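You operate a simulated robot arm through the tools that you are given. There is no shell and no other tool.

Carry out the task below with a simulated two-armed robot. There is one attempt and no reset: what you move stays moved.

TASK
Slide both clamps up to the sea pan and run their thumbscrews tight.
Fine: the hob's knobs end at off.

The check looks at the end state, three seconds after you hand in, the way a careful person would. Anything else that was tipped, shoved, dropped, spilled or broken makes it a failure.

THE ROBOT
Two 6-joint arms with two-finger grippers on one trunk that stands fixed in place. Base frame: the origin is at the foot of the trunk, x ahead of it, y to its left, z up; the work surface is at about z = 900. Lengths are in mm, angles in rad, forces in N, time in s.
The left shoulder is at [60, 143, 900], the right one opposite. With the tool pointing down near the work surface each hand reaches from about 260 to 700 mm from the base axis, measured 20 degrees to its own side. Payload 2.45 kg a hand.
Tool frame (each hand has its own): the origin (TCP) lies between the finger pads and is the grasp point; the fingertips stand 26 mm ahead of it; z points along the fingers, y is the line along which they close. The gripper opens to 96 mm; its body begins 69 mm behind the TCP.
Orientation is told as [roll, pitch, yaw] about the base's x, y, z axes, in that order, counted from this pose: with the fingers straight down and closing along the base's y, the tool's x points along the base's -x, its y along +y and its z along -z.

THE INTERFACE
- The arms move only by the tool drive_tool. It takes "left_commands", "right_commands" or both (then of equal length, played together; a hand with none holds still); each is a list of rows, each a list of 7 numbers: the shift along the tool's x, y, z in units of 150 mm (1.0 is 150 mm), then the turn, a rotation vector about the tool's x, y, z in units of 60 degrees (1.0 is 60 degrees), then the opening in per cent of the stroke, from 0 (shut) to 100 (fully open). In form: [[tx, ty, tz, rx, ry, rz, fingers], ...]. A call has 1 to 20 rows; each row is the pose to reach, as a shift and turn from the pose commanded when the call began, along the tool's axes at that moment. A call with a number of a shift or a turn outside -1 to 1 is refused whole. Each row takes 0.2 s and may step no farther than 50 mm and 0.15 rad from the row before; otherwise, or with a gripper value out of range, the whole call is refused. Where a pose cannot be reached the arm comes as near as it can. A force on the tool above 40 N (or 10 N above the force at the start of the call, whichever is more), or a blocked arm, ends the call early, and 0.2 s more pass. Each finger travels about 79.9 mm/s and halts on what it meets, pressing with about 44 N; the grip force reading is that of the motor and also rises with nothing between the fingers. The clock runs only during rows and for 0.2 s after the last one: add rows that repeat a pose to give the fingers time. The reply holds the time, the measured pose of the TCP, the force on the tool along the base axes, the opening and the grip force, in the units named above and with some noise, with the torque about the TCP (base axes, N m) and any sound that the robot's microphone picked up, and new pictures: "show" is both (left out), scene, wrist or none (wrist: the cameras of the hands that moved).
- Cameras (640 x 400 px; columns grow to the right, rows downward): "scene" is now at [120.9, -39.5, 1508.5]; the picture's right is [-0.61, -0.79, 0.00], its down [-0.58, 0.45, -0.68] and it looks along [0.54, -0.42, -0.73] (base axes); focal length 341 px, centre (320, 200). "left" rides on the left gripper at [82, -3, -98] in its tool frame; the picture's right is [0.04, 1.00, 0.00], its down [-0.73, 0.03, -0.68] and it looks along [-0.68, 0.03, 0.73] (tool axes); focal length 256 px, centre (320, 200). "right" rides on the right gripper at [82, 3, -98] in its tool frame; the picture's right is [-0.04, 1.00, 0.00], its down [-0.73, -0.03, -0.68] and it looks along [-0.68, -0.03, 0.73] (tool axes); focal length 256 px, centre (320, 200).
- lift_body(by): slides the trunk up (or, below 0, down) by that many mm; the arms and the scene camera ride with it, the base frame stays. It gives what a move gives, with no picture.
- aim_head(pan, tilt): turns the head with the scene camera to pan (to the left, within 1.501 rad either way) and tilt (down, from -0.506 to 1.204), counted from straight ahead of the robot. It gives what a move gives, and a new picture of the scene camera.
- locate(camera, pixels): for up to 12 pixels [column, row] of the newest picture of that camera ("zoom" is the newest enlarged one), the place [x, y, z] in the base frame of the surface seen there, good to about 2 mm, but the place of the scene camera against the robot may be out by one fixed shift of up to 18 mm in any direction. The clock stands still meanwhile.
- inspect(camera, box): a new picture of the part [left, top, right, bottom] of that camera's present view, enlarged. The clock stands still meanwhile.
- job_done(): hands the job in; it is judged then, once.

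Open the grippers and draw the arms clear of the work before you hand the job in, unless the task says otherwise.

The tools are called after "Emit:" as a command line: name --argument value ..., lists and objects as JSON in quotes. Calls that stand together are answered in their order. drive_tool: Moves the arms, as the interface text tells. Its arguments: {"type":"object","properties":{"left_commands":{"type":"array"},"right_commands":{"type":"array"},"show":{"type":"string","enum":["both","scene","wrist","none"]}},"required":[]} The other tools are called the same way: lift_body (by) moves the trunk up or down; aim_head (pan, tilt) turns the head that bears the scene camera; locate (camera, pixels) gives the place of the surface under pixels of a picture; inspect (camera, box) takes an enlarged picture of a part of a camera's view; job_done () hands the job in.

At the start:

```text
time: 0.0
left_tcp_pos: [300.1, -50.5, 1258.5]
left_orientation: [0.0, 0.001, 0.0]
left_force: [0.0, 0.2, 0.5]
left_torque: [0.01, 0.0, -0.01]
left_opening: 96.1
left_grip_force: 0.2
right_tcp_pos: [263.0, -351.2, 1257.8]
right_orientation: [0.0, 0.001, -0.002]
right_force: [-0.4, -0.7, 0.0]
right_torque: [0.02, 0.02, -0.03]
right_opening: 95.9
right_grip_force: 0.1
trunk travel left (down, up): [-525.0, 65.0]
head pan, tilt (commanded): [-0.658, 0.824]
```

scene: 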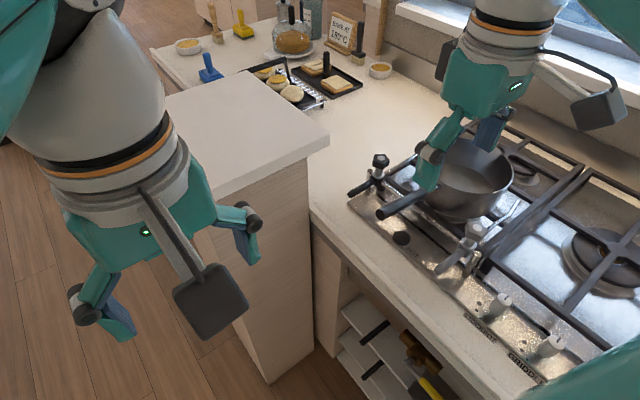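
right: 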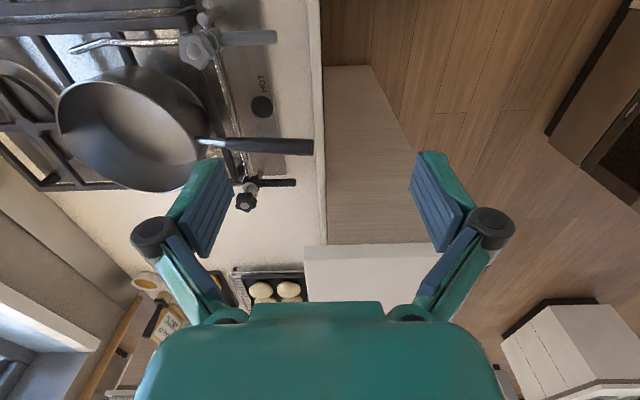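
left: 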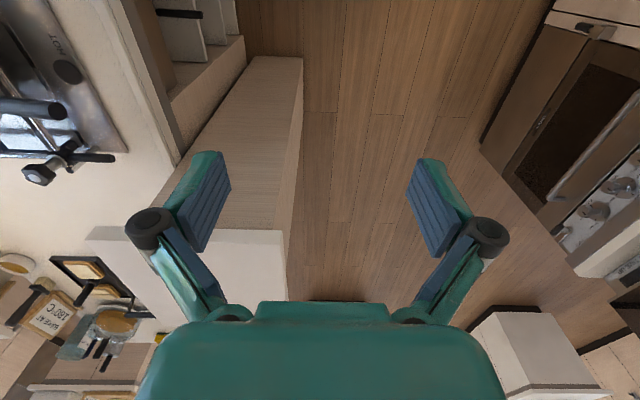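

The scene picture shows a pan at about (465,180) on the hob with clamps near (375,170) and (470,240). I will take enlarged views to understand the clamps, knobs and rail.

Emit:
inspect --camera "scene" --box '[330, 110, 640, 304]'

Emit:
inspect --camera "right" --box '[40, 0, 340, 220]'

```text
2.06 times, centred on (485, 207) of scene
```

zoom: 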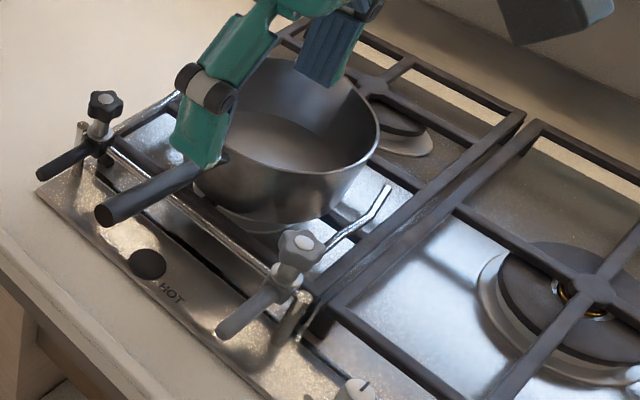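

```text
1.82 times, centred on (190, 110) of right
```

zoom: 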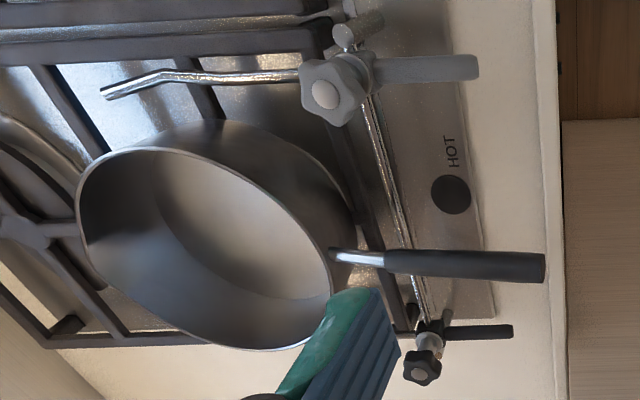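

The right arm hides part of the pan. I will locate key points in the scene picture: clamps, rail, pan, knobs.

Emit:
locate --camera "scene" --pixels '[[380, 160], [357, 190], [475, 230], [445, 268], [390, 208], [510, 180], [480, 180], [500, 303], [550, 345], [402, 238], [330, 200], [515, 208]]'

Emit:
aim_head --pan -0.95 --tilt 0.85

```text
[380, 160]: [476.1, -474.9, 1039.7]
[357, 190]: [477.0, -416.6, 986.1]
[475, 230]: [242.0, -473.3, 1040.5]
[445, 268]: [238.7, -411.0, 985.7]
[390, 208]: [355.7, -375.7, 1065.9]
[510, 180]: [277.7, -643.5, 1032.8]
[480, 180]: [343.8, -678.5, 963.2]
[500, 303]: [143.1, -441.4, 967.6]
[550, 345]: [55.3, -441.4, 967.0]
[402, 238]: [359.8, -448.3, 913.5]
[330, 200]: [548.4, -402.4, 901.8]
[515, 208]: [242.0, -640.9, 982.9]
```

```text
time: 0.8
left_tcp_pos: [299.2, -49.6, 1258.5]
left_orientation: [0.002, -0.001, -0.001]
left_force: [0.5, -0.4, -0.5]
left_torque: [-0.01, 0.0, 0.0]
left_opening: 96.1
left_grip_force: 0.0
right_tcp_pos: [263.2, -351.7, 1258.7]
right_orientation: [0.001, 0.0, 0.001]
right_force: [-0.7, 1.0, -0.1]
right_torque: [0.04, 0.01, 0.02]
right_opening: 96.0
right_grip_force: 0.1
trunk travel left (down, up): [-525.0, 65.0]
head pan, tilt (commanded): [-0.949, 0.85]
```

scene: 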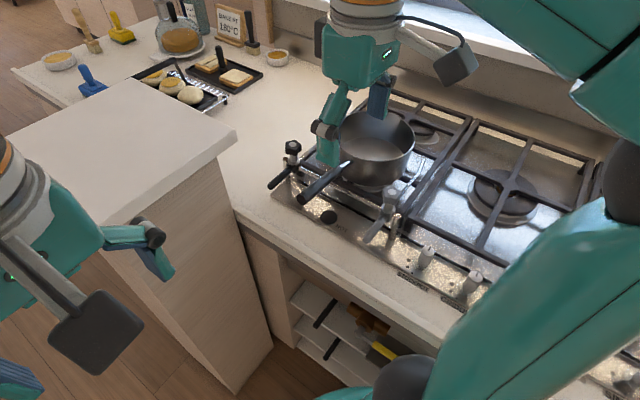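

The hob lies to the right with the rail along x at about y=-450, the clamps near x=476 and x=242, and the pan between. I'll draw both hands to the left (+y) to clear the view of the pan.

Emit:
drive_tool --left_commands '[[0, 0.3, 0, 0, 0, 0, 100], [0, 0.6, 0, 0, 0, 0, 100], [0, 0.9, 0, 0, 0, 0, 100], [0, 1.0, 0, 0, 0, 0, 100]]' --right_commands '[[0, 0.3, 0, 0, 0, 0, 100], [0, 0.6, 0, 0, 0, 0, 100], [0, 0.9, 0, 0, 0, 0, 100], [0, 1.0, 0, 0, 0, 0, 100]]' --show "scene"

```text
time: 1.8
left_tcp_pos: [300.2, 99.6, 1257.3]
left_orientation: [0.001, 0.0, 0.001]
left_force: [-0.4, -0.9, -0.6]
left_torque: [-0.05, -0.03, -0.01]
left_opening: 95.7
left_grip_force: 0.0
right_tcp_pos: [262.1, -202.8, 1258.5]
right_orientation: [0.002, 0.002, -0.003]
right_force: [-0.5, 0.1, 0.0]
right_torque: [0.0, 0.01, 0.0]
right_opening: 96.0
right_grip_force: 0.0
trunk travel left (down, up): [-525.0, 65.0]
head pan, tilt (commanded): [-0.949, 0.85]
```

scene: 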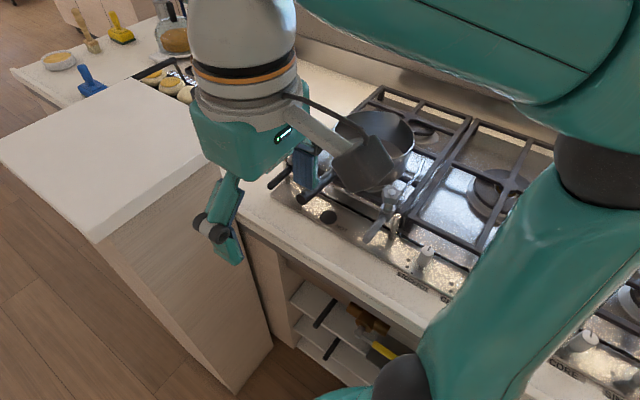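

The hand still covers the left half of the pan, so I move it +x by about 140 mm to clear the line of sight.

Emit:
drive_tool --right_commands '[[-0.3, 0, 0, 0, 0, 0, 100], [-0.6, 0.1, 0, 0, 0, 0, 100], [-0.9, 0.2, 0, 0, 0, 0, 100]]' --show "scene"

```text
time: 2.6
left_tcp_pos: [303.4, 101.8, 1256.5]
left_orientation: [0.001, 0.001, 0.001]
left_force: [0.5, -0.2, -0.4]
left_torque: [-0.01, 0.0, -0.03]
left_opening: 96.0
left_grip_force: 0.0
right_tcp_pos: [401.0, -173.6, 1258.6]
right_orientation: [0.0, 0.002, -0.003]
right_force: [-0.4, 0.0, 0.0]
right_torque: [0.01, 0.07, 0.02]
right_opening: 95.9
right_grip_force: 0.0
trunk travel left (down, up): [-525.0, 65.0]
head pan, tilt (commanded): [-0.949, 0.85]
```

scene: 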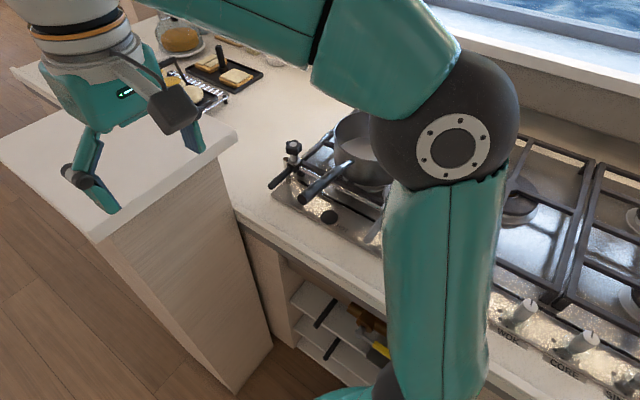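

Now the elbow hides the hob. I'll instead use the right wrist camera: move the hand to about (300,-300,1258) while yawing toward -90° so that the camera looks at the hob from the front.

Emit:
drive_tool --right_commands '[[0.1, -0.12, 0, 0, 0, 0.14, 100], [0.2, -0.24, 0, 0, 0, 0.28, 100], [0.3, -0.36, 0, 0, 0, 0.42, 100], [0.4, -0.48, 0, 0, 0, 0.56, 100], [0.5, -0.6, 0, 0, 0, 0.7, 100], [0.6, -0.72, 0, 0, 0, 0.84, 100], [0.67, -0.84, 0, 0, 0, 0.98, 100]]' --show "wrist"

```text
time: 4.2
left_tcp_pos: [300.2, 98.8, 1257.6]
left_orientation: [-0.001, 0.002, -0.001]
left_force: [0.8, -0.3, -0.2]
left_torque: [0.03, -0.01, -0.02]
left_opening: 96.0
left_grip_force: 0.1
right_tcp_pos: [296.8, -298.3, 1256.4]
right_orientation: [0.002, 0.0, -1.029]
right_force: [1.1, 0.5, 1.0]
right_torque: [-0.01, -0.01, 0.02]
right_opening: 96.5
right_grip_force: 0.0
trunk travel left (down, up): [-525.0, 65.0]
head pan, tilt (commanded): [-0.949, 0.85]
```

right: 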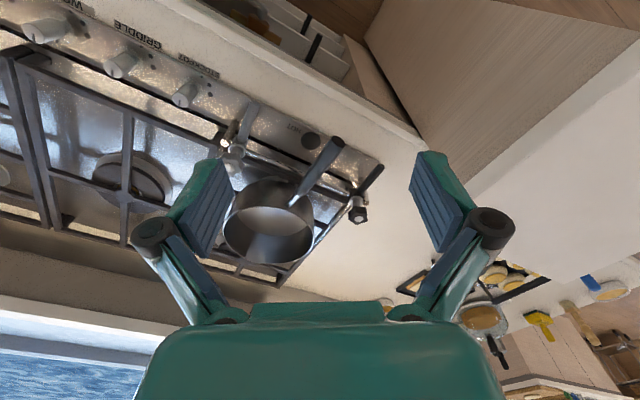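

The camera now sees clamps at (235,145) and (358,212), pan at (270,230). I finish the yaw to -90°.

Emit:
drive_tool --right_commands '[[0, 0, 0, 0, 0, 0.13, 100], [0, 0, 0, 0, 0, 0.26, 100], [0, 0, 0, 0, 0, 0.39, 100], [0, 0, 0, 0, 0, 0.517, 100], [0, 0, 0, 0, 0, 0.517, 100]]' --show "both"

```text
time: 5.4
left_tcp_pos: [299.7, 100.7, 1256.9]
left_orientation: [-0.001, 0.0, -0.002]
left_force: [0.9, 0.5, -0.4]
left_torque: [0.0, 0.0, 0.0]
left_opening: 96.0
left_grip_force: 0.1
right_tcp_pos: [296.8, -296.5, 1258.8]
right_orientation: [-0.001, 0.002, -1.57]
right_force: [0.7, -0.7, -0.1]
right_torque: [0.02, -0.01, 0.02]
right_opening: 96.1
right_grip_force: 0.1
trunk travel left (down, up): [-525.0, 65.0]
head pan, tilt (commanded): [-0.949, 0.85]
```

scene: 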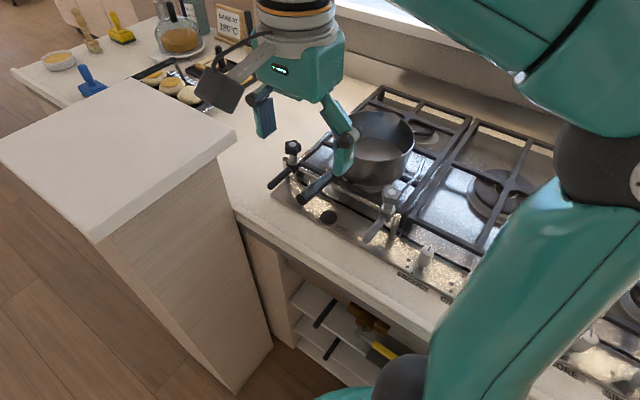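
right: 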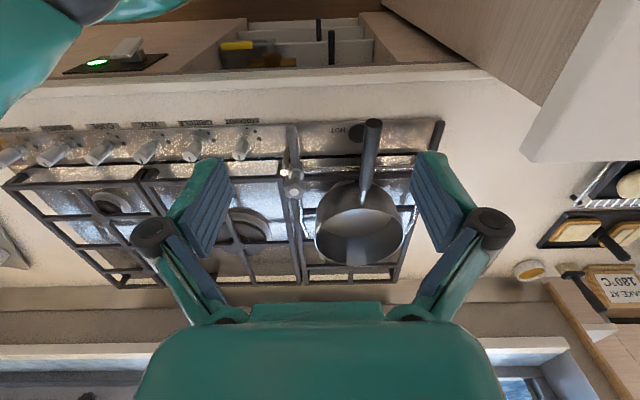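

The wrist camera now shows six hob knobs at (10–245, 150) and both clamps around the pan at (360,220). I take enlarged views of the knobs and the clamps.

Emit:
inspect --camera "right" --box '[0, 105, 160, 205]'

Emit:
inspect --camera "right" --box '[130, 105, 290, 205]'

Emit:
inspect --camera "right" --box '[270, 110, 460, 290]'

```text
4.00 times, centred on (80, 155) of right
```

zoom: 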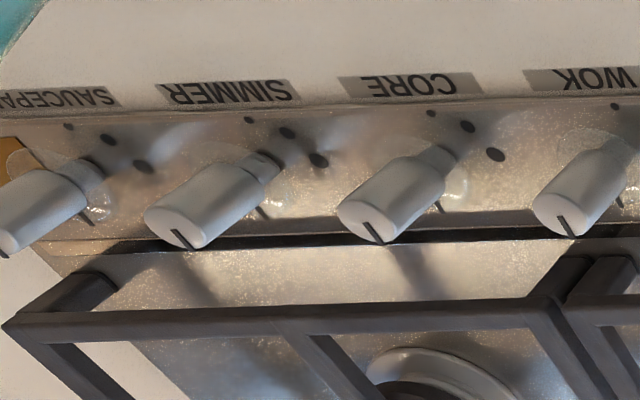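

```text
4.00 times, centred on (210, 155) of right
```

zoom: 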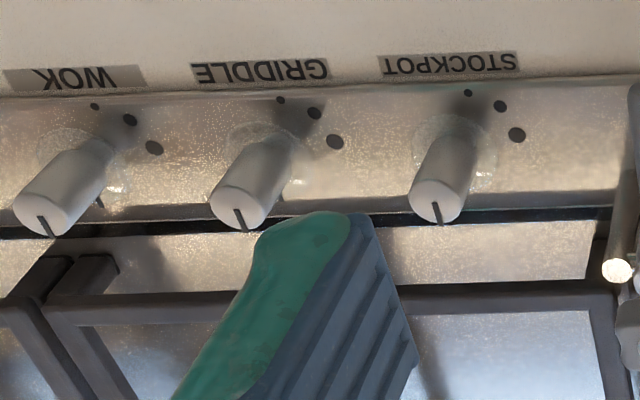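

```text
2.22 times, centred on (365, 200) of right
```

zoom: 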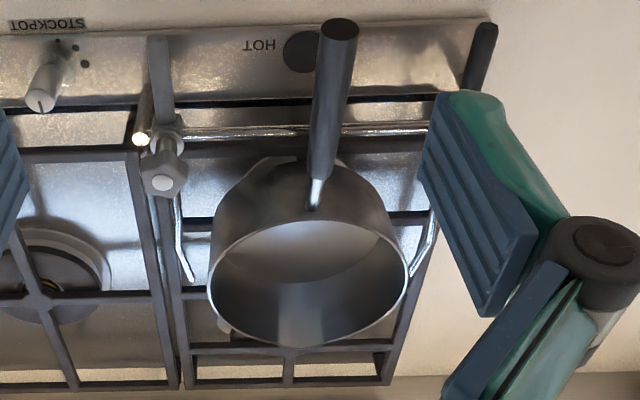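

All six knobs show their pointer lines straight back, alike; I'll re-check those at the end. Now I locate clamp, rod, rail and pan points in this zoom picture.

Emit:
locate --camera "zoom" --pixels '[[163, 182], [160, 60], [160, 100], [178, 240], [190, 278], [300, 135], [340, 130], [432, 230], [412, 272], [340, 30], [212, 270], [406, 275]]'

Emit:
locate --camera "right" --pixels '[[241, 155], [195, 157], [148, 160], [99, 160], [50, 162], [290, 150], [315, 235], [405, 235], [360, 262], [362, 182], [440, 135], [370, 125]]'

```text
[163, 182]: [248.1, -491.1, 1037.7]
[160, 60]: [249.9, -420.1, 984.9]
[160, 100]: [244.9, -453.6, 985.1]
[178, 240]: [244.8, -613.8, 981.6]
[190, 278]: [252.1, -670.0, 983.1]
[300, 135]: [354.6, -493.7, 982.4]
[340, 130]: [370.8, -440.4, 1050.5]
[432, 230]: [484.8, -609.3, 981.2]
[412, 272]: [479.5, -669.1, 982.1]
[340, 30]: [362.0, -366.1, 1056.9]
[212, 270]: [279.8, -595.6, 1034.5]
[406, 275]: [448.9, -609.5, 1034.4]
```

```text
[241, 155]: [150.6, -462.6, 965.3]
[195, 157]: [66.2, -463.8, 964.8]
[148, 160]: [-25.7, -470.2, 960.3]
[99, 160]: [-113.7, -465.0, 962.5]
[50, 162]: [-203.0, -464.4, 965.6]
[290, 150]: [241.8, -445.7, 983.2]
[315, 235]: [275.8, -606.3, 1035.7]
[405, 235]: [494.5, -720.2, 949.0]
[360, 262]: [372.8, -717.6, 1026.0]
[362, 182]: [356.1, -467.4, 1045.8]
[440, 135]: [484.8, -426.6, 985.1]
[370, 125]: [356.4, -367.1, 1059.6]
```

Pan spans x≈277–449 at rim z≈1034 with centre x≈363; the near clamp's handle is at x≈247, y≈-425, z≈985 and the far one at x≈485; knobs at y≈-491, z≈1038. I'll move over the near handle at about (247,-415,1125) with fingers half open.

Emit:
drive_tool --right_commands '[[-0.13, -0.055, 0.15, 0, 0, 0, 60], [-0.26, -0.11, 0.3, 0, 0, 0, 60], [-0.39, -0.165, 0.45, 0, 0, 0, 60], [-0.52, -0.22, 0.6, 0, 0, 0, 60], [-0.65, -0.275, 0.75, 0, 0, 0, 60], [-0.79, -0.333, 0.9, 0, 0, 0, 60], [-0.79, -0.333, 0.9, 0, 0, 0, 60]]' --show "both"

```text
time: 7.0
left_tcp_pos: [299.9, 99.9, 1257.8]
left_orientation: [0.001, 0.0, 0.002]
left_force: [-0.2, -0.4, 0.2]
left_torque: [0.0, 0.01, 0.0]
left_opening: 96.0
left_grip_force: 0.0
right_tcp_pos: [247.6, -415.9, 1124.0]
right_orientation: [-0.001, 0.001, -1.568]
right_force: [0.7, -0.3, -1.0]
right_torque: [0.0, 0.0, 0.0]
right_opening: 57.8
right_grip_force: 0.0
trunk travel left (down, up): [-525.0, 65.0]
head pan, tilt (commanded): [-0.949, 0.85]
```

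scene: 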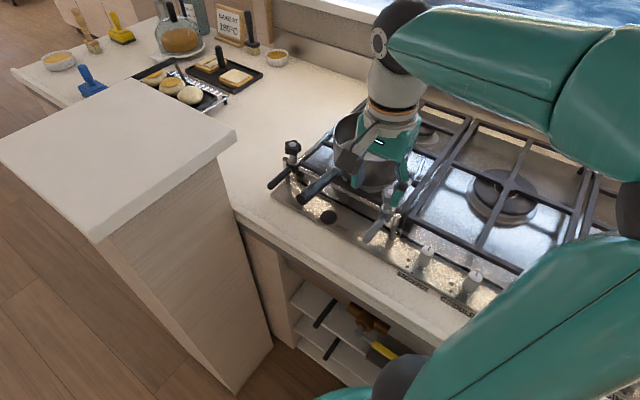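
right: 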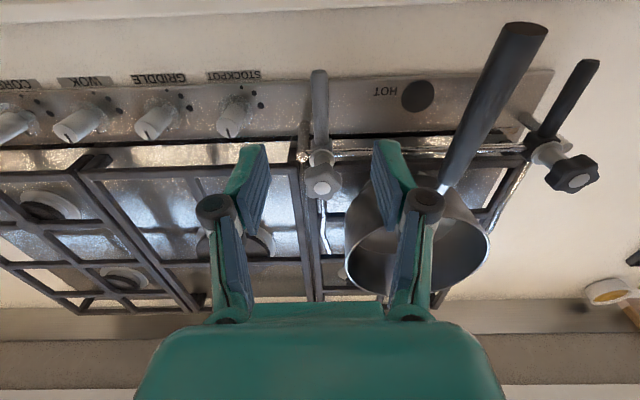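

The near clamp is at (320,180) and the far one at (570,170) in the wrist view. I'll take enlarged views of both clamps and the rail, and of the pan sides.

Emit:
inspect --camera "right" --box '[270, 60, 430, 260]'

Emit:
inspect --camera "right" --box '[440, 20, 640, 270]'

Emit:
inspect --camera "right" --box '[120, 60, 280, 160]'

```text
2.00 times, centred on (350, 160) of right
```

zoom: 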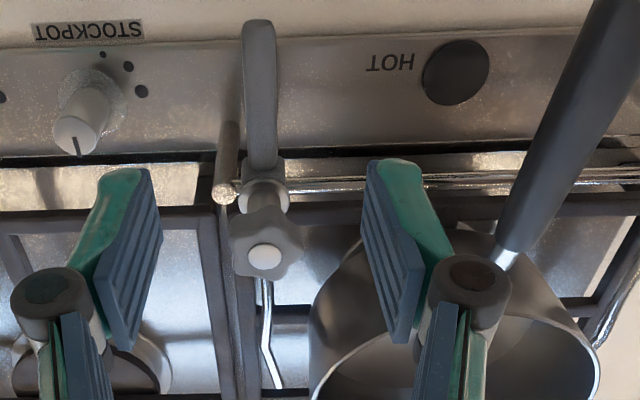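

```text
1.60 times, centred on (540, 145) of right
```

zoom: 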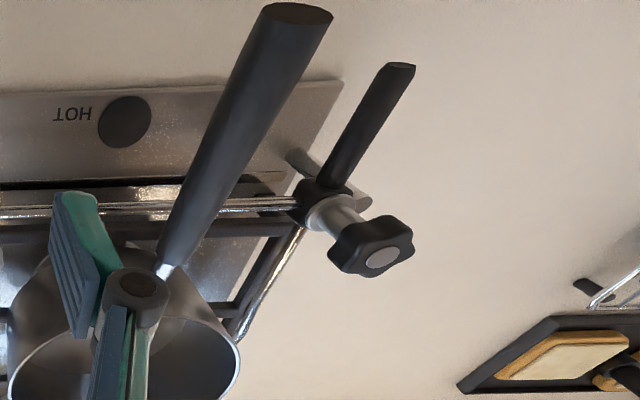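

```text
4.00 times, centred on (200, 110) of right
```

zoom: 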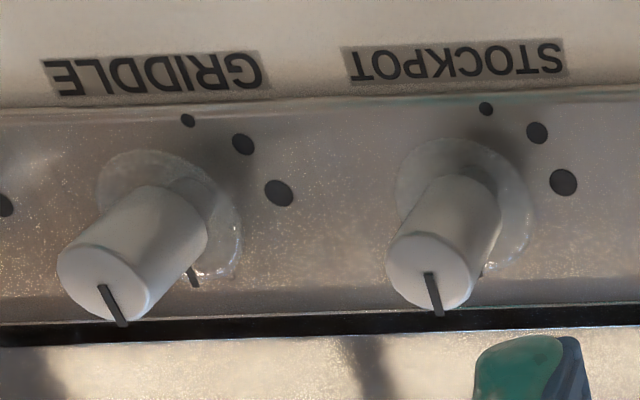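

The thumbscrew, handle and rod of the near clamp are clear. I'll locate handle edges/ends, knob edges and rod points in the wrist picture.

Emit:
locate --camera "right" --pixels '[[319, 75], [320, 110], [313, 110], [327, 110], [320, 135], [322, 188], [306, 184], [339, 184], [321, 203], [328, 245], [325, 225], [301, 156]]'

Emit:
locate --camera "right" --pixels '[[592, 65], [570, 95], [550, 130], [578, 181], [547, 180], [598, 178], [585, 160], [500, 215], [487, 240], [520, 35], [480, 110], [445, 180]]'

```text
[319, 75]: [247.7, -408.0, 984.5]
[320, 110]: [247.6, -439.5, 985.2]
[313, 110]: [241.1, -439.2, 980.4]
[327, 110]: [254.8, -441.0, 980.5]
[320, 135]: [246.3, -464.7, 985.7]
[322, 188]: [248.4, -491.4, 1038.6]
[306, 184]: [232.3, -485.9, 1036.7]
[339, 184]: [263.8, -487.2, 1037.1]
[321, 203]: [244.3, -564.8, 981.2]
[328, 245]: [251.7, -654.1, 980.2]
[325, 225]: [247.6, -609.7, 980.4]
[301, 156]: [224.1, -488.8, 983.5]
```

```text
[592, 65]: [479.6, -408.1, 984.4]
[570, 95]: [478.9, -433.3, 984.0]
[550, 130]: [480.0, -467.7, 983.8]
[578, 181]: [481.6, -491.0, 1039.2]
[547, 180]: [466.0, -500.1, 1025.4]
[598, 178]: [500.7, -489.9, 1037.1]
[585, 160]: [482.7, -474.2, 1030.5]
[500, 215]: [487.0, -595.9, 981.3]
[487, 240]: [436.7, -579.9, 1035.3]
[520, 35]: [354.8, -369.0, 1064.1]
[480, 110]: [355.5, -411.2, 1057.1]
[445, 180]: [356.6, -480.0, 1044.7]
```

The near handle is centred at x≈247.8, y -404…-465, top z≈985. I lower the open fingers (closing along x) around it at y≈-425, z≈978.

Emit:
drive_tool --right_commands '[[-0.02, 0, 0.24, 0, 0, 0, 45], [-0.04, 0, 0.48, 0, 0, 0, 45], [-0.05, 0, 0.72, 0, 0, 0, 45], [-0.06, 0, 0.97, 0, 0, 0, 45], [-0.06, 0, 0.97, 0, 0, 0, 45]]' --show "both"

```text
time: 8.2
left_tcp_pos: [301.2, 100.2, 1256.8]
left_orientation: [-0.002, -0.001, 0.0]
left_force: [-0.2, -0.2, -0.6]
left_torque: [0.0, -0.03, 0.0]
left_opening: 96.0
left_grip_force: 0.0
right_tcp_pos: [247.5, -422.8, 978.4]
right_orientation: [0.001, -0.001, -1.569]
right_force: [-0.3, -1.5, 0.1]
right_torque: [0.0, -0.01, 0.01]
right_opening: 43.4
right_grip_force: 0.1
trunk travel left (down, up): [-525.0, 65.0]
head pan, tilt (commanded): [-0.949, 0.85]
```

scene: 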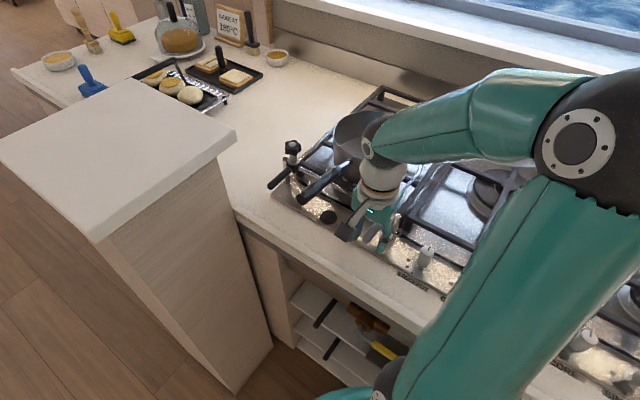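
right: 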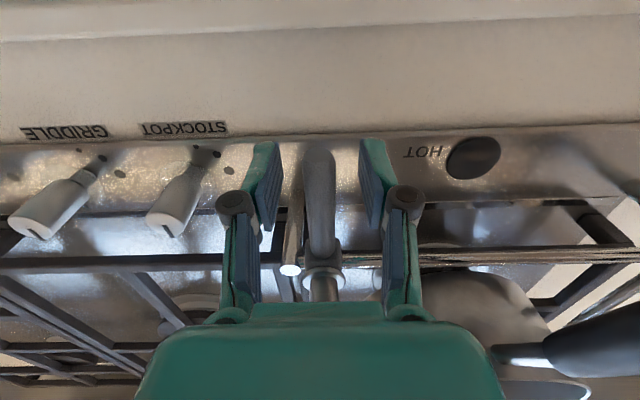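

The fingers straddle the near handle at (320,200) with no contact force. I close them on it.

Emit:
drive_tool --right_commands '[[0, 0, 0, 0, 0, 0, 25], [0, 0, 0, 0, 0, 0, 10], [0, 0, 0, 0, 0, 0, 8], [0, 0, 0, 0, 0, 0, 8]]' --show "wrist"

```text
time: 9.2
left_tcp_pos: [301.1, 100.1, 1257.5]
left_orientation: [0.0, 0.0, 0.0]
left_force: [0.6, 0.1, 0.0]
left_torque: [0.02, -0.01, 0.03]
left_opening: 96.1
left_grip_force: 0.0
right_tcp_pos: [247.4, -423.5, 978.3]
right_orientation: [0.001, 0.003, -1.569]
right_force: [0.0, 1.7, -3.4]
right_torque: [-0.21, -0.01, -0.11]
right_opening: 16.3
right_grip_force: 41.7
trunk travel left (down, up): [-525.0, 65.0]
head pan, tilt (commanded): [-0.949, 0.85]
```

right: 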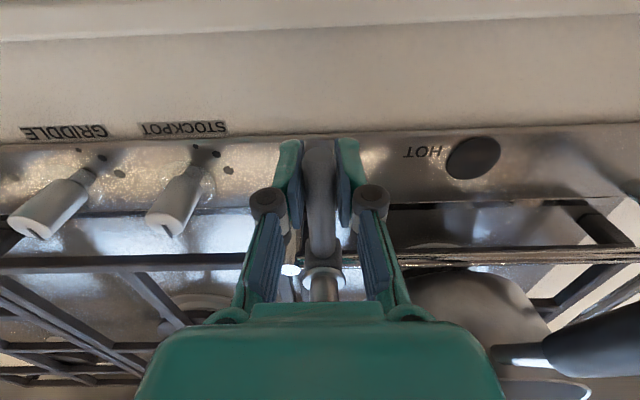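

Gripped (16.3 mm, 42 N). I slide +x by 15 mm in small steps and watch the force.

Emit:
drive_tool --right_commands '[[0, 0.033, 0, 0, 0, 0, 8], [0, 0.067, 0, 0, 0, 0, 8], [0, 0.1, 0, 0, 0, 0, 8], [0, 0.1, 0, 0, 0, 0, 8]]' --show "both"

```text
time: 10.2
left_tcp_pos: [301.1, 100.6, 1256.4]
left_orientation: [0.0, 0.0, -0.001]
left_force: [0.0, 0.2, -0.4]
left_torque: [-0.01, 0.02, -0.03]
left_opening: 96.0
left_grip_force: 0.1
right_tcp_pos: [262.0, -424.7, 978.4]
right_orientation: [0.0, 0.003, -1.567]
right_force: [-0.4, 8.2, -6.3]
right_torque: [-0.06, -0.03, -0.11]
right_opening: 16.2
right_grip_force: 42.1
trunk travel left (down, up): [-525.0, 65.0]
head pan, tilt (commanded): [-0.949, 0.85]
```

scene: 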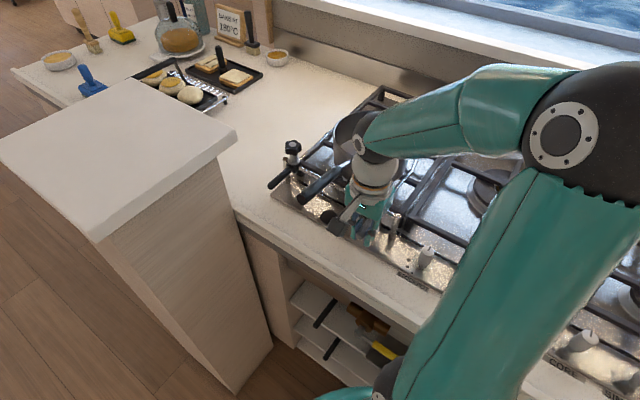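
right: 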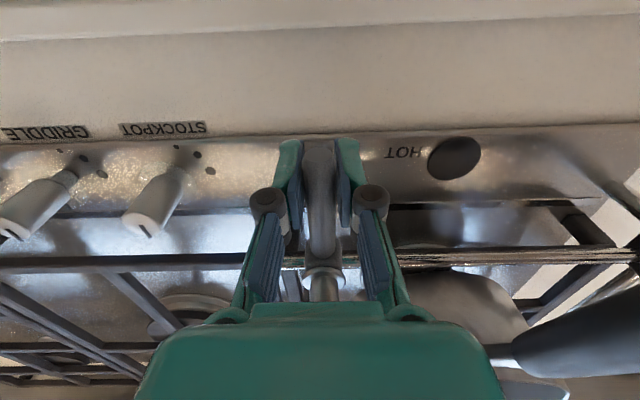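

It slides freely (x force ≈ -0.4 N). I slide another 8 mm, expecting contact near clamp x≈280.

Emit:
drive_tool --right_commands '[[0, 0.018, 0, 0, 0, 0, 8], [0, 0.036, 0, 0, 0, 0, 8], [0, 0.054, 0, 0, 0, 0, 8]]' --show "wrist"

```text
time: 11.0
left_tcp_pos: [300.9, 100.4, 1256.2]
left_orientation: [-0.001, -0.001, 0.001]
left_force: [0.8, 0.7, -0.6]
left_torque: [-0.02, 0.0, 0.0]
left_opening: 95.9
left_grip_force: 0.1
right_tcp_pos: [270.1, -423.9, 978.0]
right_orientation: [-0.001, 0.001, -1.569]
right_force: [-4.2, 7.4, -3.7]
right_torque: [0.64, 0.07, -0.17]
right_opening: 16.0
right_grip_force: 41.6
trunk travel left (down, up): [-525.0, 65.0]
head pan, tilt (commanded): [-0.949, 0.85]
```

right: 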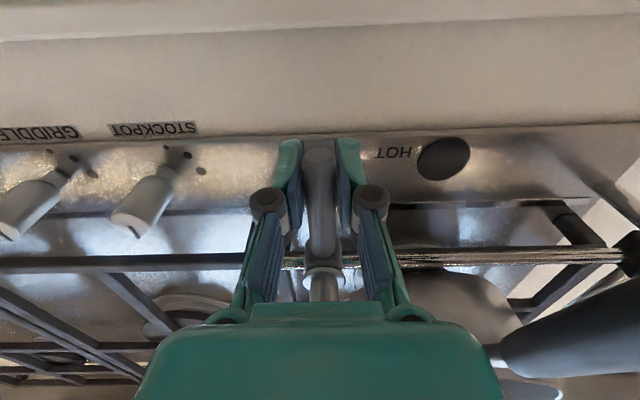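

The x force is now -4.2 N with x torque 0.64, which may be contact. I hold still for two rows to re-read, and zoom on the picture.

Emit:
drive_tool --right_commands '[[0, 0, 0, 0, 0, 0, 8], [0, 0, 0, 0, 0, 0, 8]]' --show "wrist"

Emit:
inspect --camera "right" --box '[260, 180, 640, 400]'

Emit:
inspect --camera "scene" --box '[270, 100, 450, 240]'

```text
time: 11.6
left_tcp_pos: [301.6, 100.5, 1257.2]
left_orientation: [0.0, -0.001, -0.001]
left_force: [0.9, -1.2, 0.2]
left_torque: [-0.01, -0.04, 0.04]
left_opening: 95.7
left_grip_force: 0.1
right_tcp_pos: [269.4, -423.3, 978.2]
right_orientation: [0.0, 0.0, -1.569]
right_force: [-2.8, 7.9, -3.8]
right_torque: [0.25, -0.02, -0.15]
right_opening: 15.9
right_grip_force: 42.2
trunk travel left (down, up): [-525.0, 65.0]
head pan, tilt (commanded): [-0.949, 0.85]
```

right: 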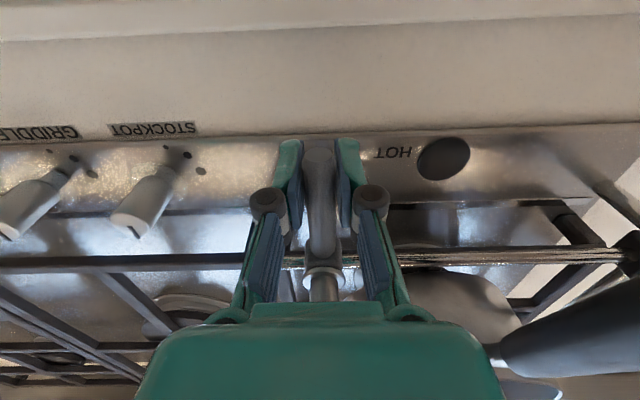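

```text
1.68 times, centred on (450, 290) of right
```

zoom: 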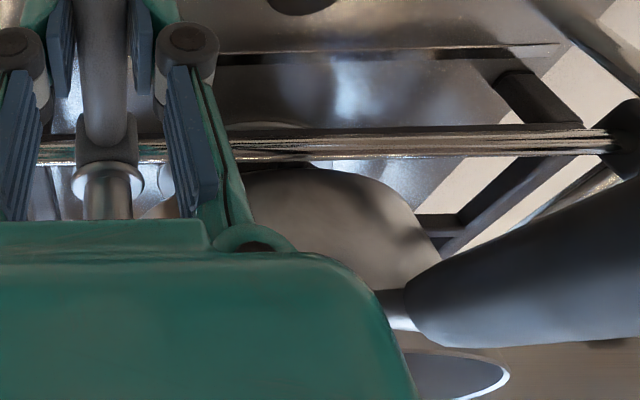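

```text
2.86 times, centred on (360, 170) of scene
```

zoom: 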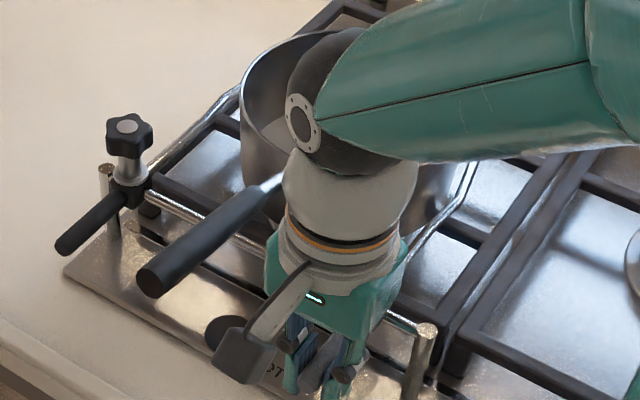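

The scene zoom shows the near clamp's rod beside the pan at about zoom (450,200). I enlarge that area to judge the gap.

Emit:
inspect --camera "scene" --box '[370, 140, 420, 185]'

```text
8.89 times, centred on (395, 162) of scene
```

zoom: 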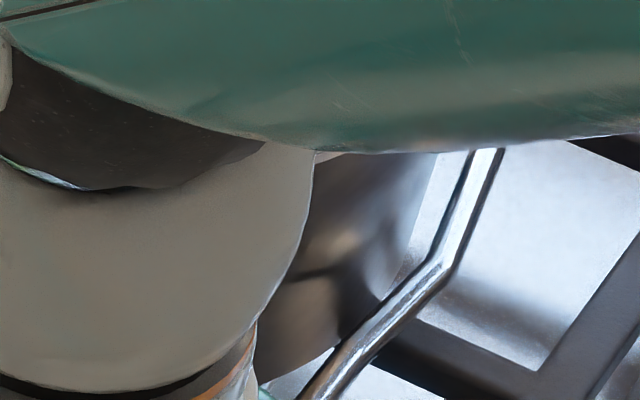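

I locate pan wall edge points and rod points in this zoom to measure the gap.

Emit:
locate --camera "zoom" --pixels '[[385, 285], [400, 240], [415, 190], [350, 320], [340, 330], [400, 300], [440, 260], [465, 210], [485, 160], [350, 365], [300, 350], [330, 250]]'

```text
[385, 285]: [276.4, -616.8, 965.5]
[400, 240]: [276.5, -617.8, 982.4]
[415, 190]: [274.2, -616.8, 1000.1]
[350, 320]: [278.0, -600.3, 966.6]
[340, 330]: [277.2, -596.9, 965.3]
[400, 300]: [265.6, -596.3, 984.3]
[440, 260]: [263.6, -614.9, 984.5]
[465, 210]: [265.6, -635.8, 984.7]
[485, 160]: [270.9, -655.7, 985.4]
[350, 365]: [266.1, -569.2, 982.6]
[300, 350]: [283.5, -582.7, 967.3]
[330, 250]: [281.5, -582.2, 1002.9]
```

The rod (surface x≈265 scene frame) is still about 4–6 mm short of the pan wall extreme (≈274). I creep +x by 2.5 mm.

Emit:
drive_tool --right_commands '[[0, 0.009, 0, 0, 0, 0, 8], [0, 0.017, 0, 0, 0, 0, 8], [0, 0.017, 0, 0, 0, 0, 8]]' --show "scene"

Emit:
inspect --camera "scene" --box '[370, 140, 420, 185]'

```text
time: 12.4
left_tcp_pos: [299.5, 100.8, 1256.9]
left_orientation: [-0.001, 0.0, 0.0]
left_force: [-0.4, -0.6, -0.5]
left_torque: [-0.01, -0.01, 0.03]
left_opening: 96.2
left_grip_force: 0.0
right_tcp_pos: [272.0, -422.9, 980.3]
right_orientation: [0.0, 0.0, -1.569]
right_force: [-3.9, 7.7, 0.6]
right_torque: [0.43, 0.0, -0.07]
right_opening: 16.0
right_grip_force: 41.8
trunk travel left (down, up): [-525.0, 65.0]
head pan, tilt (commanded): [-0.949, 0.85]
```

scene: 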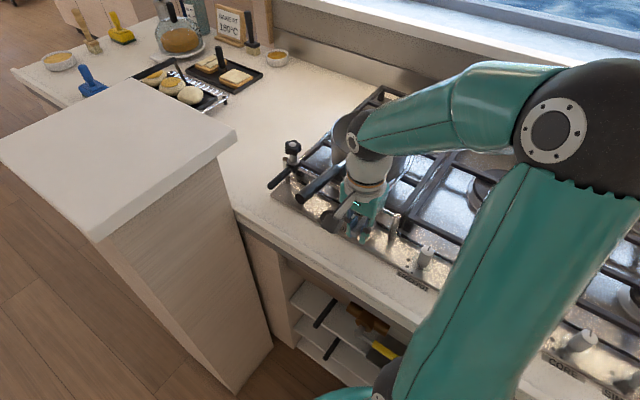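

```text
8.89 times, centred on (395, 162) of scene
```

zoom: 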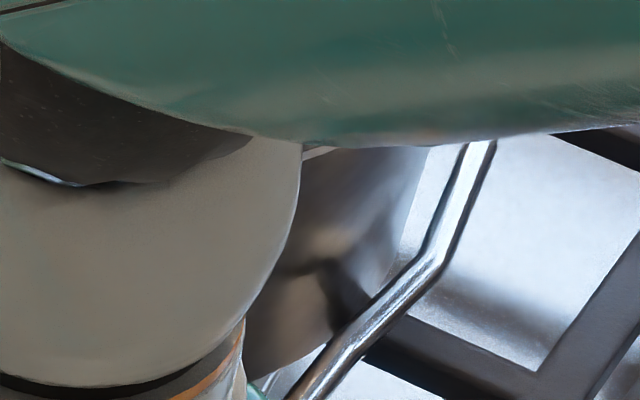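

The pan edge in the zoom looks slightly shifted (437→428 px), so I re-measure pan and rod positions.

Emit:
locate --camera "zoom" --pixels '[[380, 275], [395, 240], [410, 190], [340, 310], [330, 320], [390, 300], [430, 260], [455, 210], [475, 160], [345, 355], [290, 350], [330, 230]]'

Emit:
inspect --camera "scene" --box '[290, 90, 400, 220]'

```text
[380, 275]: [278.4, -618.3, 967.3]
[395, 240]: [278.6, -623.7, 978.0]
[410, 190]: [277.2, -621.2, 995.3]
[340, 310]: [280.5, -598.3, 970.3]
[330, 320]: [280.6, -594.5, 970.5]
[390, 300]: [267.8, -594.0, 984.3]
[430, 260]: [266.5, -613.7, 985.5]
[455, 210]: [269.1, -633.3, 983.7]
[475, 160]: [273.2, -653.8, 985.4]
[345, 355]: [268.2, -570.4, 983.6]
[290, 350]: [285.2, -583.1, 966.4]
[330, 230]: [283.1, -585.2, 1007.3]
```

```text
3.08 times, centred on (345, 155) of scene
```

zoom: 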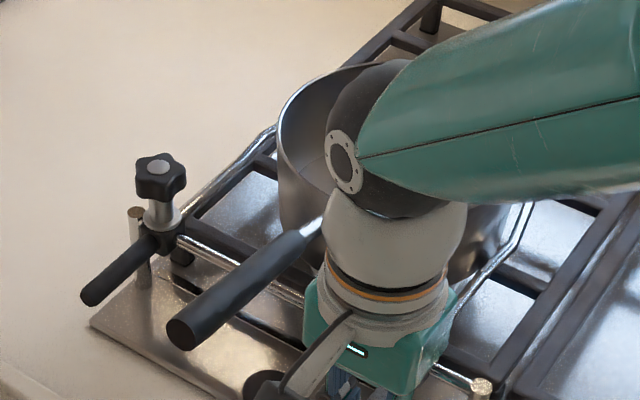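

The pan's wall seems to have moved about 2 mm with the clamp, so contact may already exist. I check whether the wrist/forearm is well clear of the pan rim by locating points on it and the pan rim.

Emit:
locate --camera "zoom" --pixels '[[344, 160], [400, 200], [400, 75], [470, 190], [300, 90], [280, 130], [285, 200], [320, 75], [400, 240], [530, 205], [470, 170], [505, 245]]'

```text
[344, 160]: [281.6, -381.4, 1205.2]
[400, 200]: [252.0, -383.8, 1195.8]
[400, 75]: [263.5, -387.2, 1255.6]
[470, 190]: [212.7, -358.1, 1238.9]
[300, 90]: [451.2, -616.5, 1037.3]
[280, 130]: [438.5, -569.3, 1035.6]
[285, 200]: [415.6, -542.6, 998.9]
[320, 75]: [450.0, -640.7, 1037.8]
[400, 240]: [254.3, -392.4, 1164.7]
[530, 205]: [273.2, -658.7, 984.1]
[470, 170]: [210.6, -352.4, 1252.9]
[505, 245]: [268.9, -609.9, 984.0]
```

The handle tip in the scene shifted ~1 px (≈2 mm) between the last two zooms while the black handle did not, so the near rod is already in contact with the pan. I now release the near handle and raise the hand to view from above.

Emit:
drive_tool --right_commands '[[0, 0, 0, 0, 0, 0, 25], [0, 0, 0, 0, 0, 0, 45], [0, 0, -0.05, 0, 0, 0, 45], [0, 0, -0.3, 0, 0, 0, 45], [0, 0, -0.6, 0, 0, 0, 45], [0, 0, -0.9, 0, 0, 0, 45], [0, 0, -1.0, 0, 0, 0, 45]]' --show "wrist"

Emit:
inspect --camera "right" --box '[240, 60, 500, 300]'

```text
time: 14.0
left_tcp_pos: [300.7, 99.0, 1257.2]
left_orientation: [-0.001, 0.0, -0.001]
left_force: [0.7, 0.0, -0.4]
left_torque: [-0.02, -0.02, 0.01]
left_opening: 95.8
left_grip_force: 0.0
right_tcp_pos: [272.0, -423.8, 1128.7]
right_orientation: [0.0, 0.002, -1.569]
right_force: [-0.3, 0.2, -0.4]
right_torque: [0.0, 0.01, -0.02]
right_opening: 42.8
right_grip_force: 0.0
trunk travel left (down, up): [-525.0, 65.0]
head pan, tilt (commanded): [-0.949, 0.85]
```

right: 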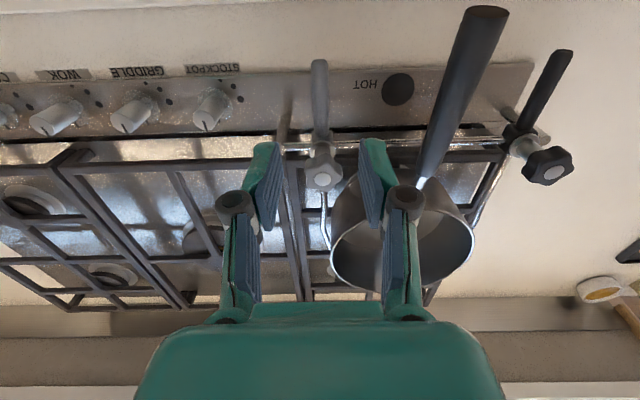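

```text
1.67 times, centred on (370, 180) of right
```

zoom: 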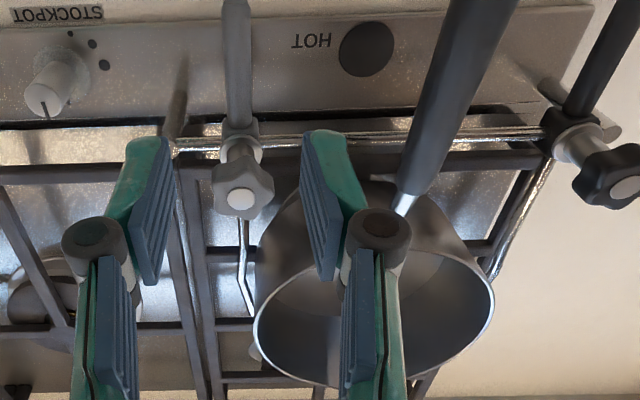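

The pan's left wall and the near rod are visible around (335,215). I zoom tightly there to measure the gap.

Emit:
inspect --camera "right" --box '[305, 160, 365, 260]'

```text
4.00 times, centred on (335, 210) of right
```

zoom: 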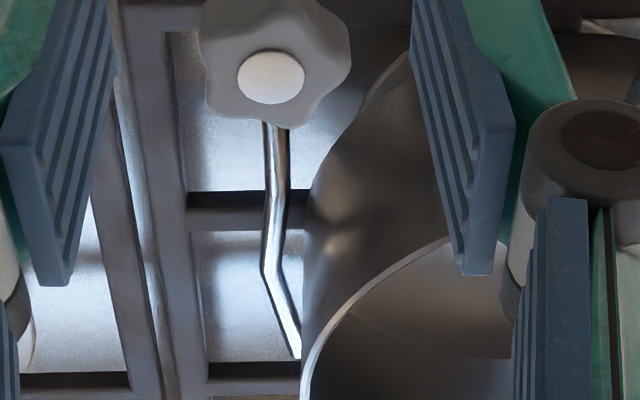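

I locate rod and pan wall points in this tight zoom.

Emit:
locate --camera "zoom" --pixels '[[278, 140], [275, 200], [271, 260], [283, 310], [295, 350], [312, 200], [309, 240], [306, 290], [304, 330], [325, 330], [271, 78], [300, 372]]'

```text
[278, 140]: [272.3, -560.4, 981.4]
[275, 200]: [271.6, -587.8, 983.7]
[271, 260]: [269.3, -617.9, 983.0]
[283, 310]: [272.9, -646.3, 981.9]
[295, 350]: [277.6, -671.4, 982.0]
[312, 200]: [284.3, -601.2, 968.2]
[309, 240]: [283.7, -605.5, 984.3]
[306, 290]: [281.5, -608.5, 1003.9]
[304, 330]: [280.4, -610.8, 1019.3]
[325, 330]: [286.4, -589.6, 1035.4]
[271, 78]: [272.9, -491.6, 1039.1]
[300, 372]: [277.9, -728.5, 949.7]
```

The measured geometry says the rod is still ~9 mm from the pan wall at rod height, though the pan seemed to shift. I check the pan handle position now against before (x≈355–356).

Emit:
locate --camera "right" --pixels '[[486, 15], [465, 75], [445, 125], [430, 165], [331, 250], [474, 245], [400, 290], [540, 80], [525, 120], [552, 170], [480, 215], [320, 100]]'

Emit:
inspect --camera "right" --box '[370, 0, 530, 200]'

```text
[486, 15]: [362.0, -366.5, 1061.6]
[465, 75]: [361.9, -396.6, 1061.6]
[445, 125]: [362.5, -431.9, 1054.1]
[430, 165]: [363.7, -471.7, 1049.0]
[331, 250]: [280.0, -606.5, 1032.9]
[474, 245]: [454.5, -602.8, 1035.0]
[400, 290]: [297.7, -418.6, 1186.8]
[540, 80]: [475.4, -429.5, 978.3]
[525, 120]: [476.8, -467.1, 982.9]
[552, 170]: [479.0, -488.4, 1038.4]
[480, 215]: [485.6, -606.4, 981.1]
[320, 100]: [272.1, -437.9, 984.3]
```

```text
2.00 times, centred on (450, 100) of right
```

zoom: 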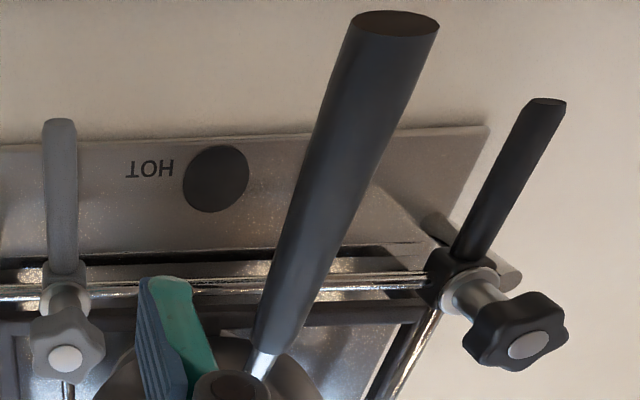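

The pan handle now reads x≈362 (before ≈355.5) and rim centre ≈367 (before ≈363), so the pan shifted ~5 mm without rod contact — possibly my gripper body brushed the pan handle. I measure the gripper body's true width in the scene view.

Emit:
inspect --camera "scene" --box '[280, 60, 460, 260]'

```text
2.00 times, centred on (370, 160) of scene
```

zoom: 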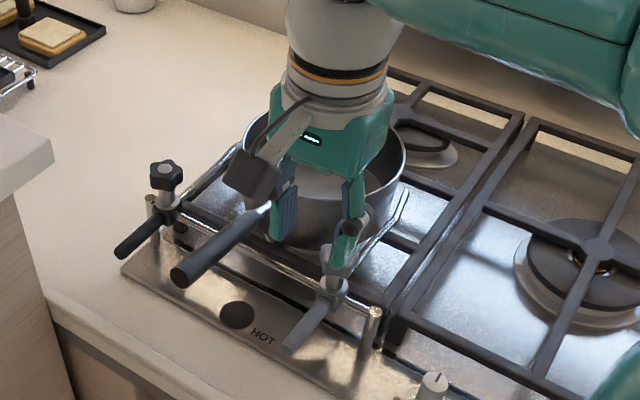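

I locate the gripper body corners and finger knuckles.

Emit:
locate --camera "zoom" --pixels '[[275, 100], [274, 145], [352, 172], [382, 135], [390, 95], [349, 228], [286, 165], [290, 200], [245, 190], [275, 175], [230, 175], [300, 150]]'

```text
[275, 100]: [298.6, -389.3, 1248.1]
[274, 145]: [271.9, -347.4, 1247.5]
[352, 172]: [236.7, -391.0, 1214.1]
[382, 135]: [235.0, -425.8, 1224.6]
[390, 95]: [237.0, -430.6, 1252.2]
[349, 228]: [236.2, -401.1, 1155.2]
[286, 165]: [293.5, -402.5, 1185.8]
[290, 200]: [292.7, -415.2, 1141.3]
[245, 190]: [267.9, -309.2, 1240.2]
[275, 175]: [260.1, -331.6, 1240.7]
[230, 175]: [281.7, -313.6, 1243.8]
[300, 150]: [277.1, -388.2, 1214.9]
```

The gripper body is only about ±33 mm, so it could not reach the pan handle; the pan moved in pure translation, as if pushed at rod level. I'll look at the rod–pan gap from the -x side: move to about (180,-560,1128) and yaw back toward 0.

Emit:
drive_tool --right_commands '[[-0.113, -0.077, 0, 0, 0, -0.125, 45], [-0.226, -0.154, 0, 0, 0, -0.25, 45], [-0.34, -0.23, 0, 0, 0, -0.375, 45], [-0.453, -0.307, 0, 0, 0, -0.5, 45], [-0.566, -0.384, 0, 0, 0, -0.625, 45], [-0.68, -0.46, 0, 0, 0, -0.75, 45], [-0.79, -0.537, 0, 0, 0, -0.875, 45], [-0.9, -0.613, 0, 0, 0, -1.0, 45]]' --show "wrist"

```text
time: 15.8
left_tcp_pos: [301.2, 98.9, 1257.0]
left_orientation: [0.0, 0.0, 0.001]
left_force: [-0.6, 0.2, -0.1]
left_torque: [-0.02, -0.01, -0.01]
left_opening: 95.8
left_grip_force: 0.1
right_tcp_pos: [181.7, -559.3, 1126.3]
right_orientation: [-0.001, 0.0, -0.52]
right_force: [-0.4, 0.2, -0.4]
right_torque: [0.0, 0.0, 0.01]
right_opening: 43.2
right_grip_force: 0.1
trunk travel left (down, up): [-525.0, 65.0]
head pan, tilt (commanded): [-0.949, 0.85]
```

right: 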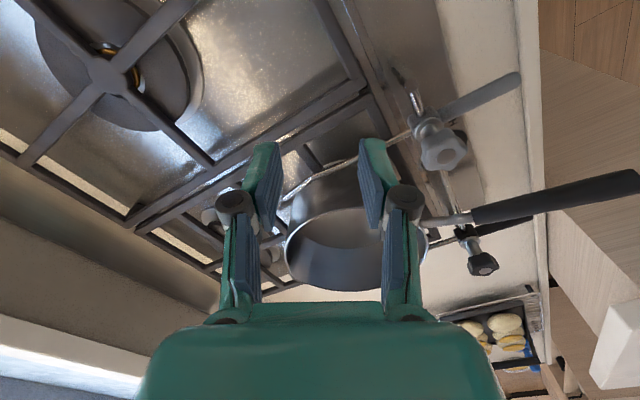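

The view is promising: the near rod runs from (410,130) to (290,195). I zoom on it.

Emit:
inspect --camera "right" --box '[250, 110, 470, 300]'

```text
2.11 times, centred on (360, 205) of right
```

zoom: 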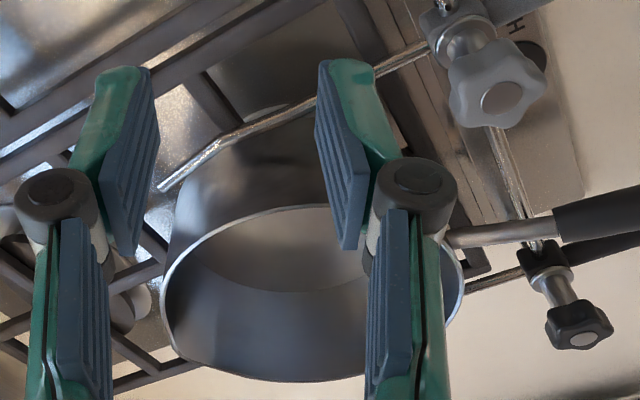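

I locate rod points and adjacent pan-wall points from this side view.

Emit:
locate --camera "zoom" --pixels '[[410, 55], [300, 108], [270, 122], [228, 140], [195, 162], [165, 187], [300, 130], [270, 140], [240, 155], [210, 170], [180, 210], [160, 300]]'

```text
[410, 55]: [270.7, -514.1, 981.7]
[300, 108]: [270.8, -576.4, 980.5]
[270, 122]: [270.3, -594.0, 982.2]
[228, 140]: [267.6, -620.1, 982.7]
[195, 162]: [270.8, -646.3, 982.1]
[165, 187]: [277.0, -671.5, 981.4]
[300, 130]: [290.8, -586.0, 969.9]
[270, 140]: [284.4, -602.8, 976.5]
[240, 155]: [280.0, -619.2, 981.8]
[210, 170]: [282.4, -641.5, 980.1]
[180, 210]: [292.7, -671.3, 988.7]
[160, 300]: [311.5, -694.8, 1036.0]
```

The rod sits ~5 mm off visually but physics clearly already pushes the pan (probably a coarse contact shape), so contact began near clamp x≈267 and the pan went ~5 mm with it. I'll bring the near clamp back to ≈267 when gripping its thumbscrew; first I locate the thumbscrew centres precisely from here.

Emit:
locate --camera "zoom" --pixels '[[500, 97], [450, 97], [535, 80], [495, 55], [490, 120], [575, 340], [548, 325], [610, 330], [570, 230], [545, 260]]'

Emit:
inspect --camera "right" --box '[390, 80, 540, 180]'

```text
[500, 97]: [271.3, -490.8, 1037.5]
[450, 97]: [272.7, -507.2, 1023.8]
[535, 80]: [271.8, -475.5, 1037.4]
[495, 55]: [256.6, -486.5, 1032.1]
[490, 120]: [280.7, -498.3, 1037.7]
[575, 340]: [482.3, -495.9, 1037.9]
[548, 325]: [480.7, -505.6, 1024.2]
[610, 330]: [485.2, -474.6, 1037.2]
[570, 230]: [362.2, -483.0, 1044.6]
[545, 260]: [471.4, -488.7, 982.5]
```

```text
4.00 times, centred on (465, 130) of right
```

zoom: 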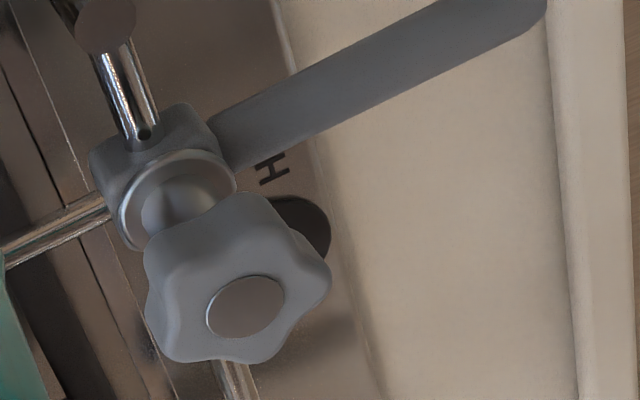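

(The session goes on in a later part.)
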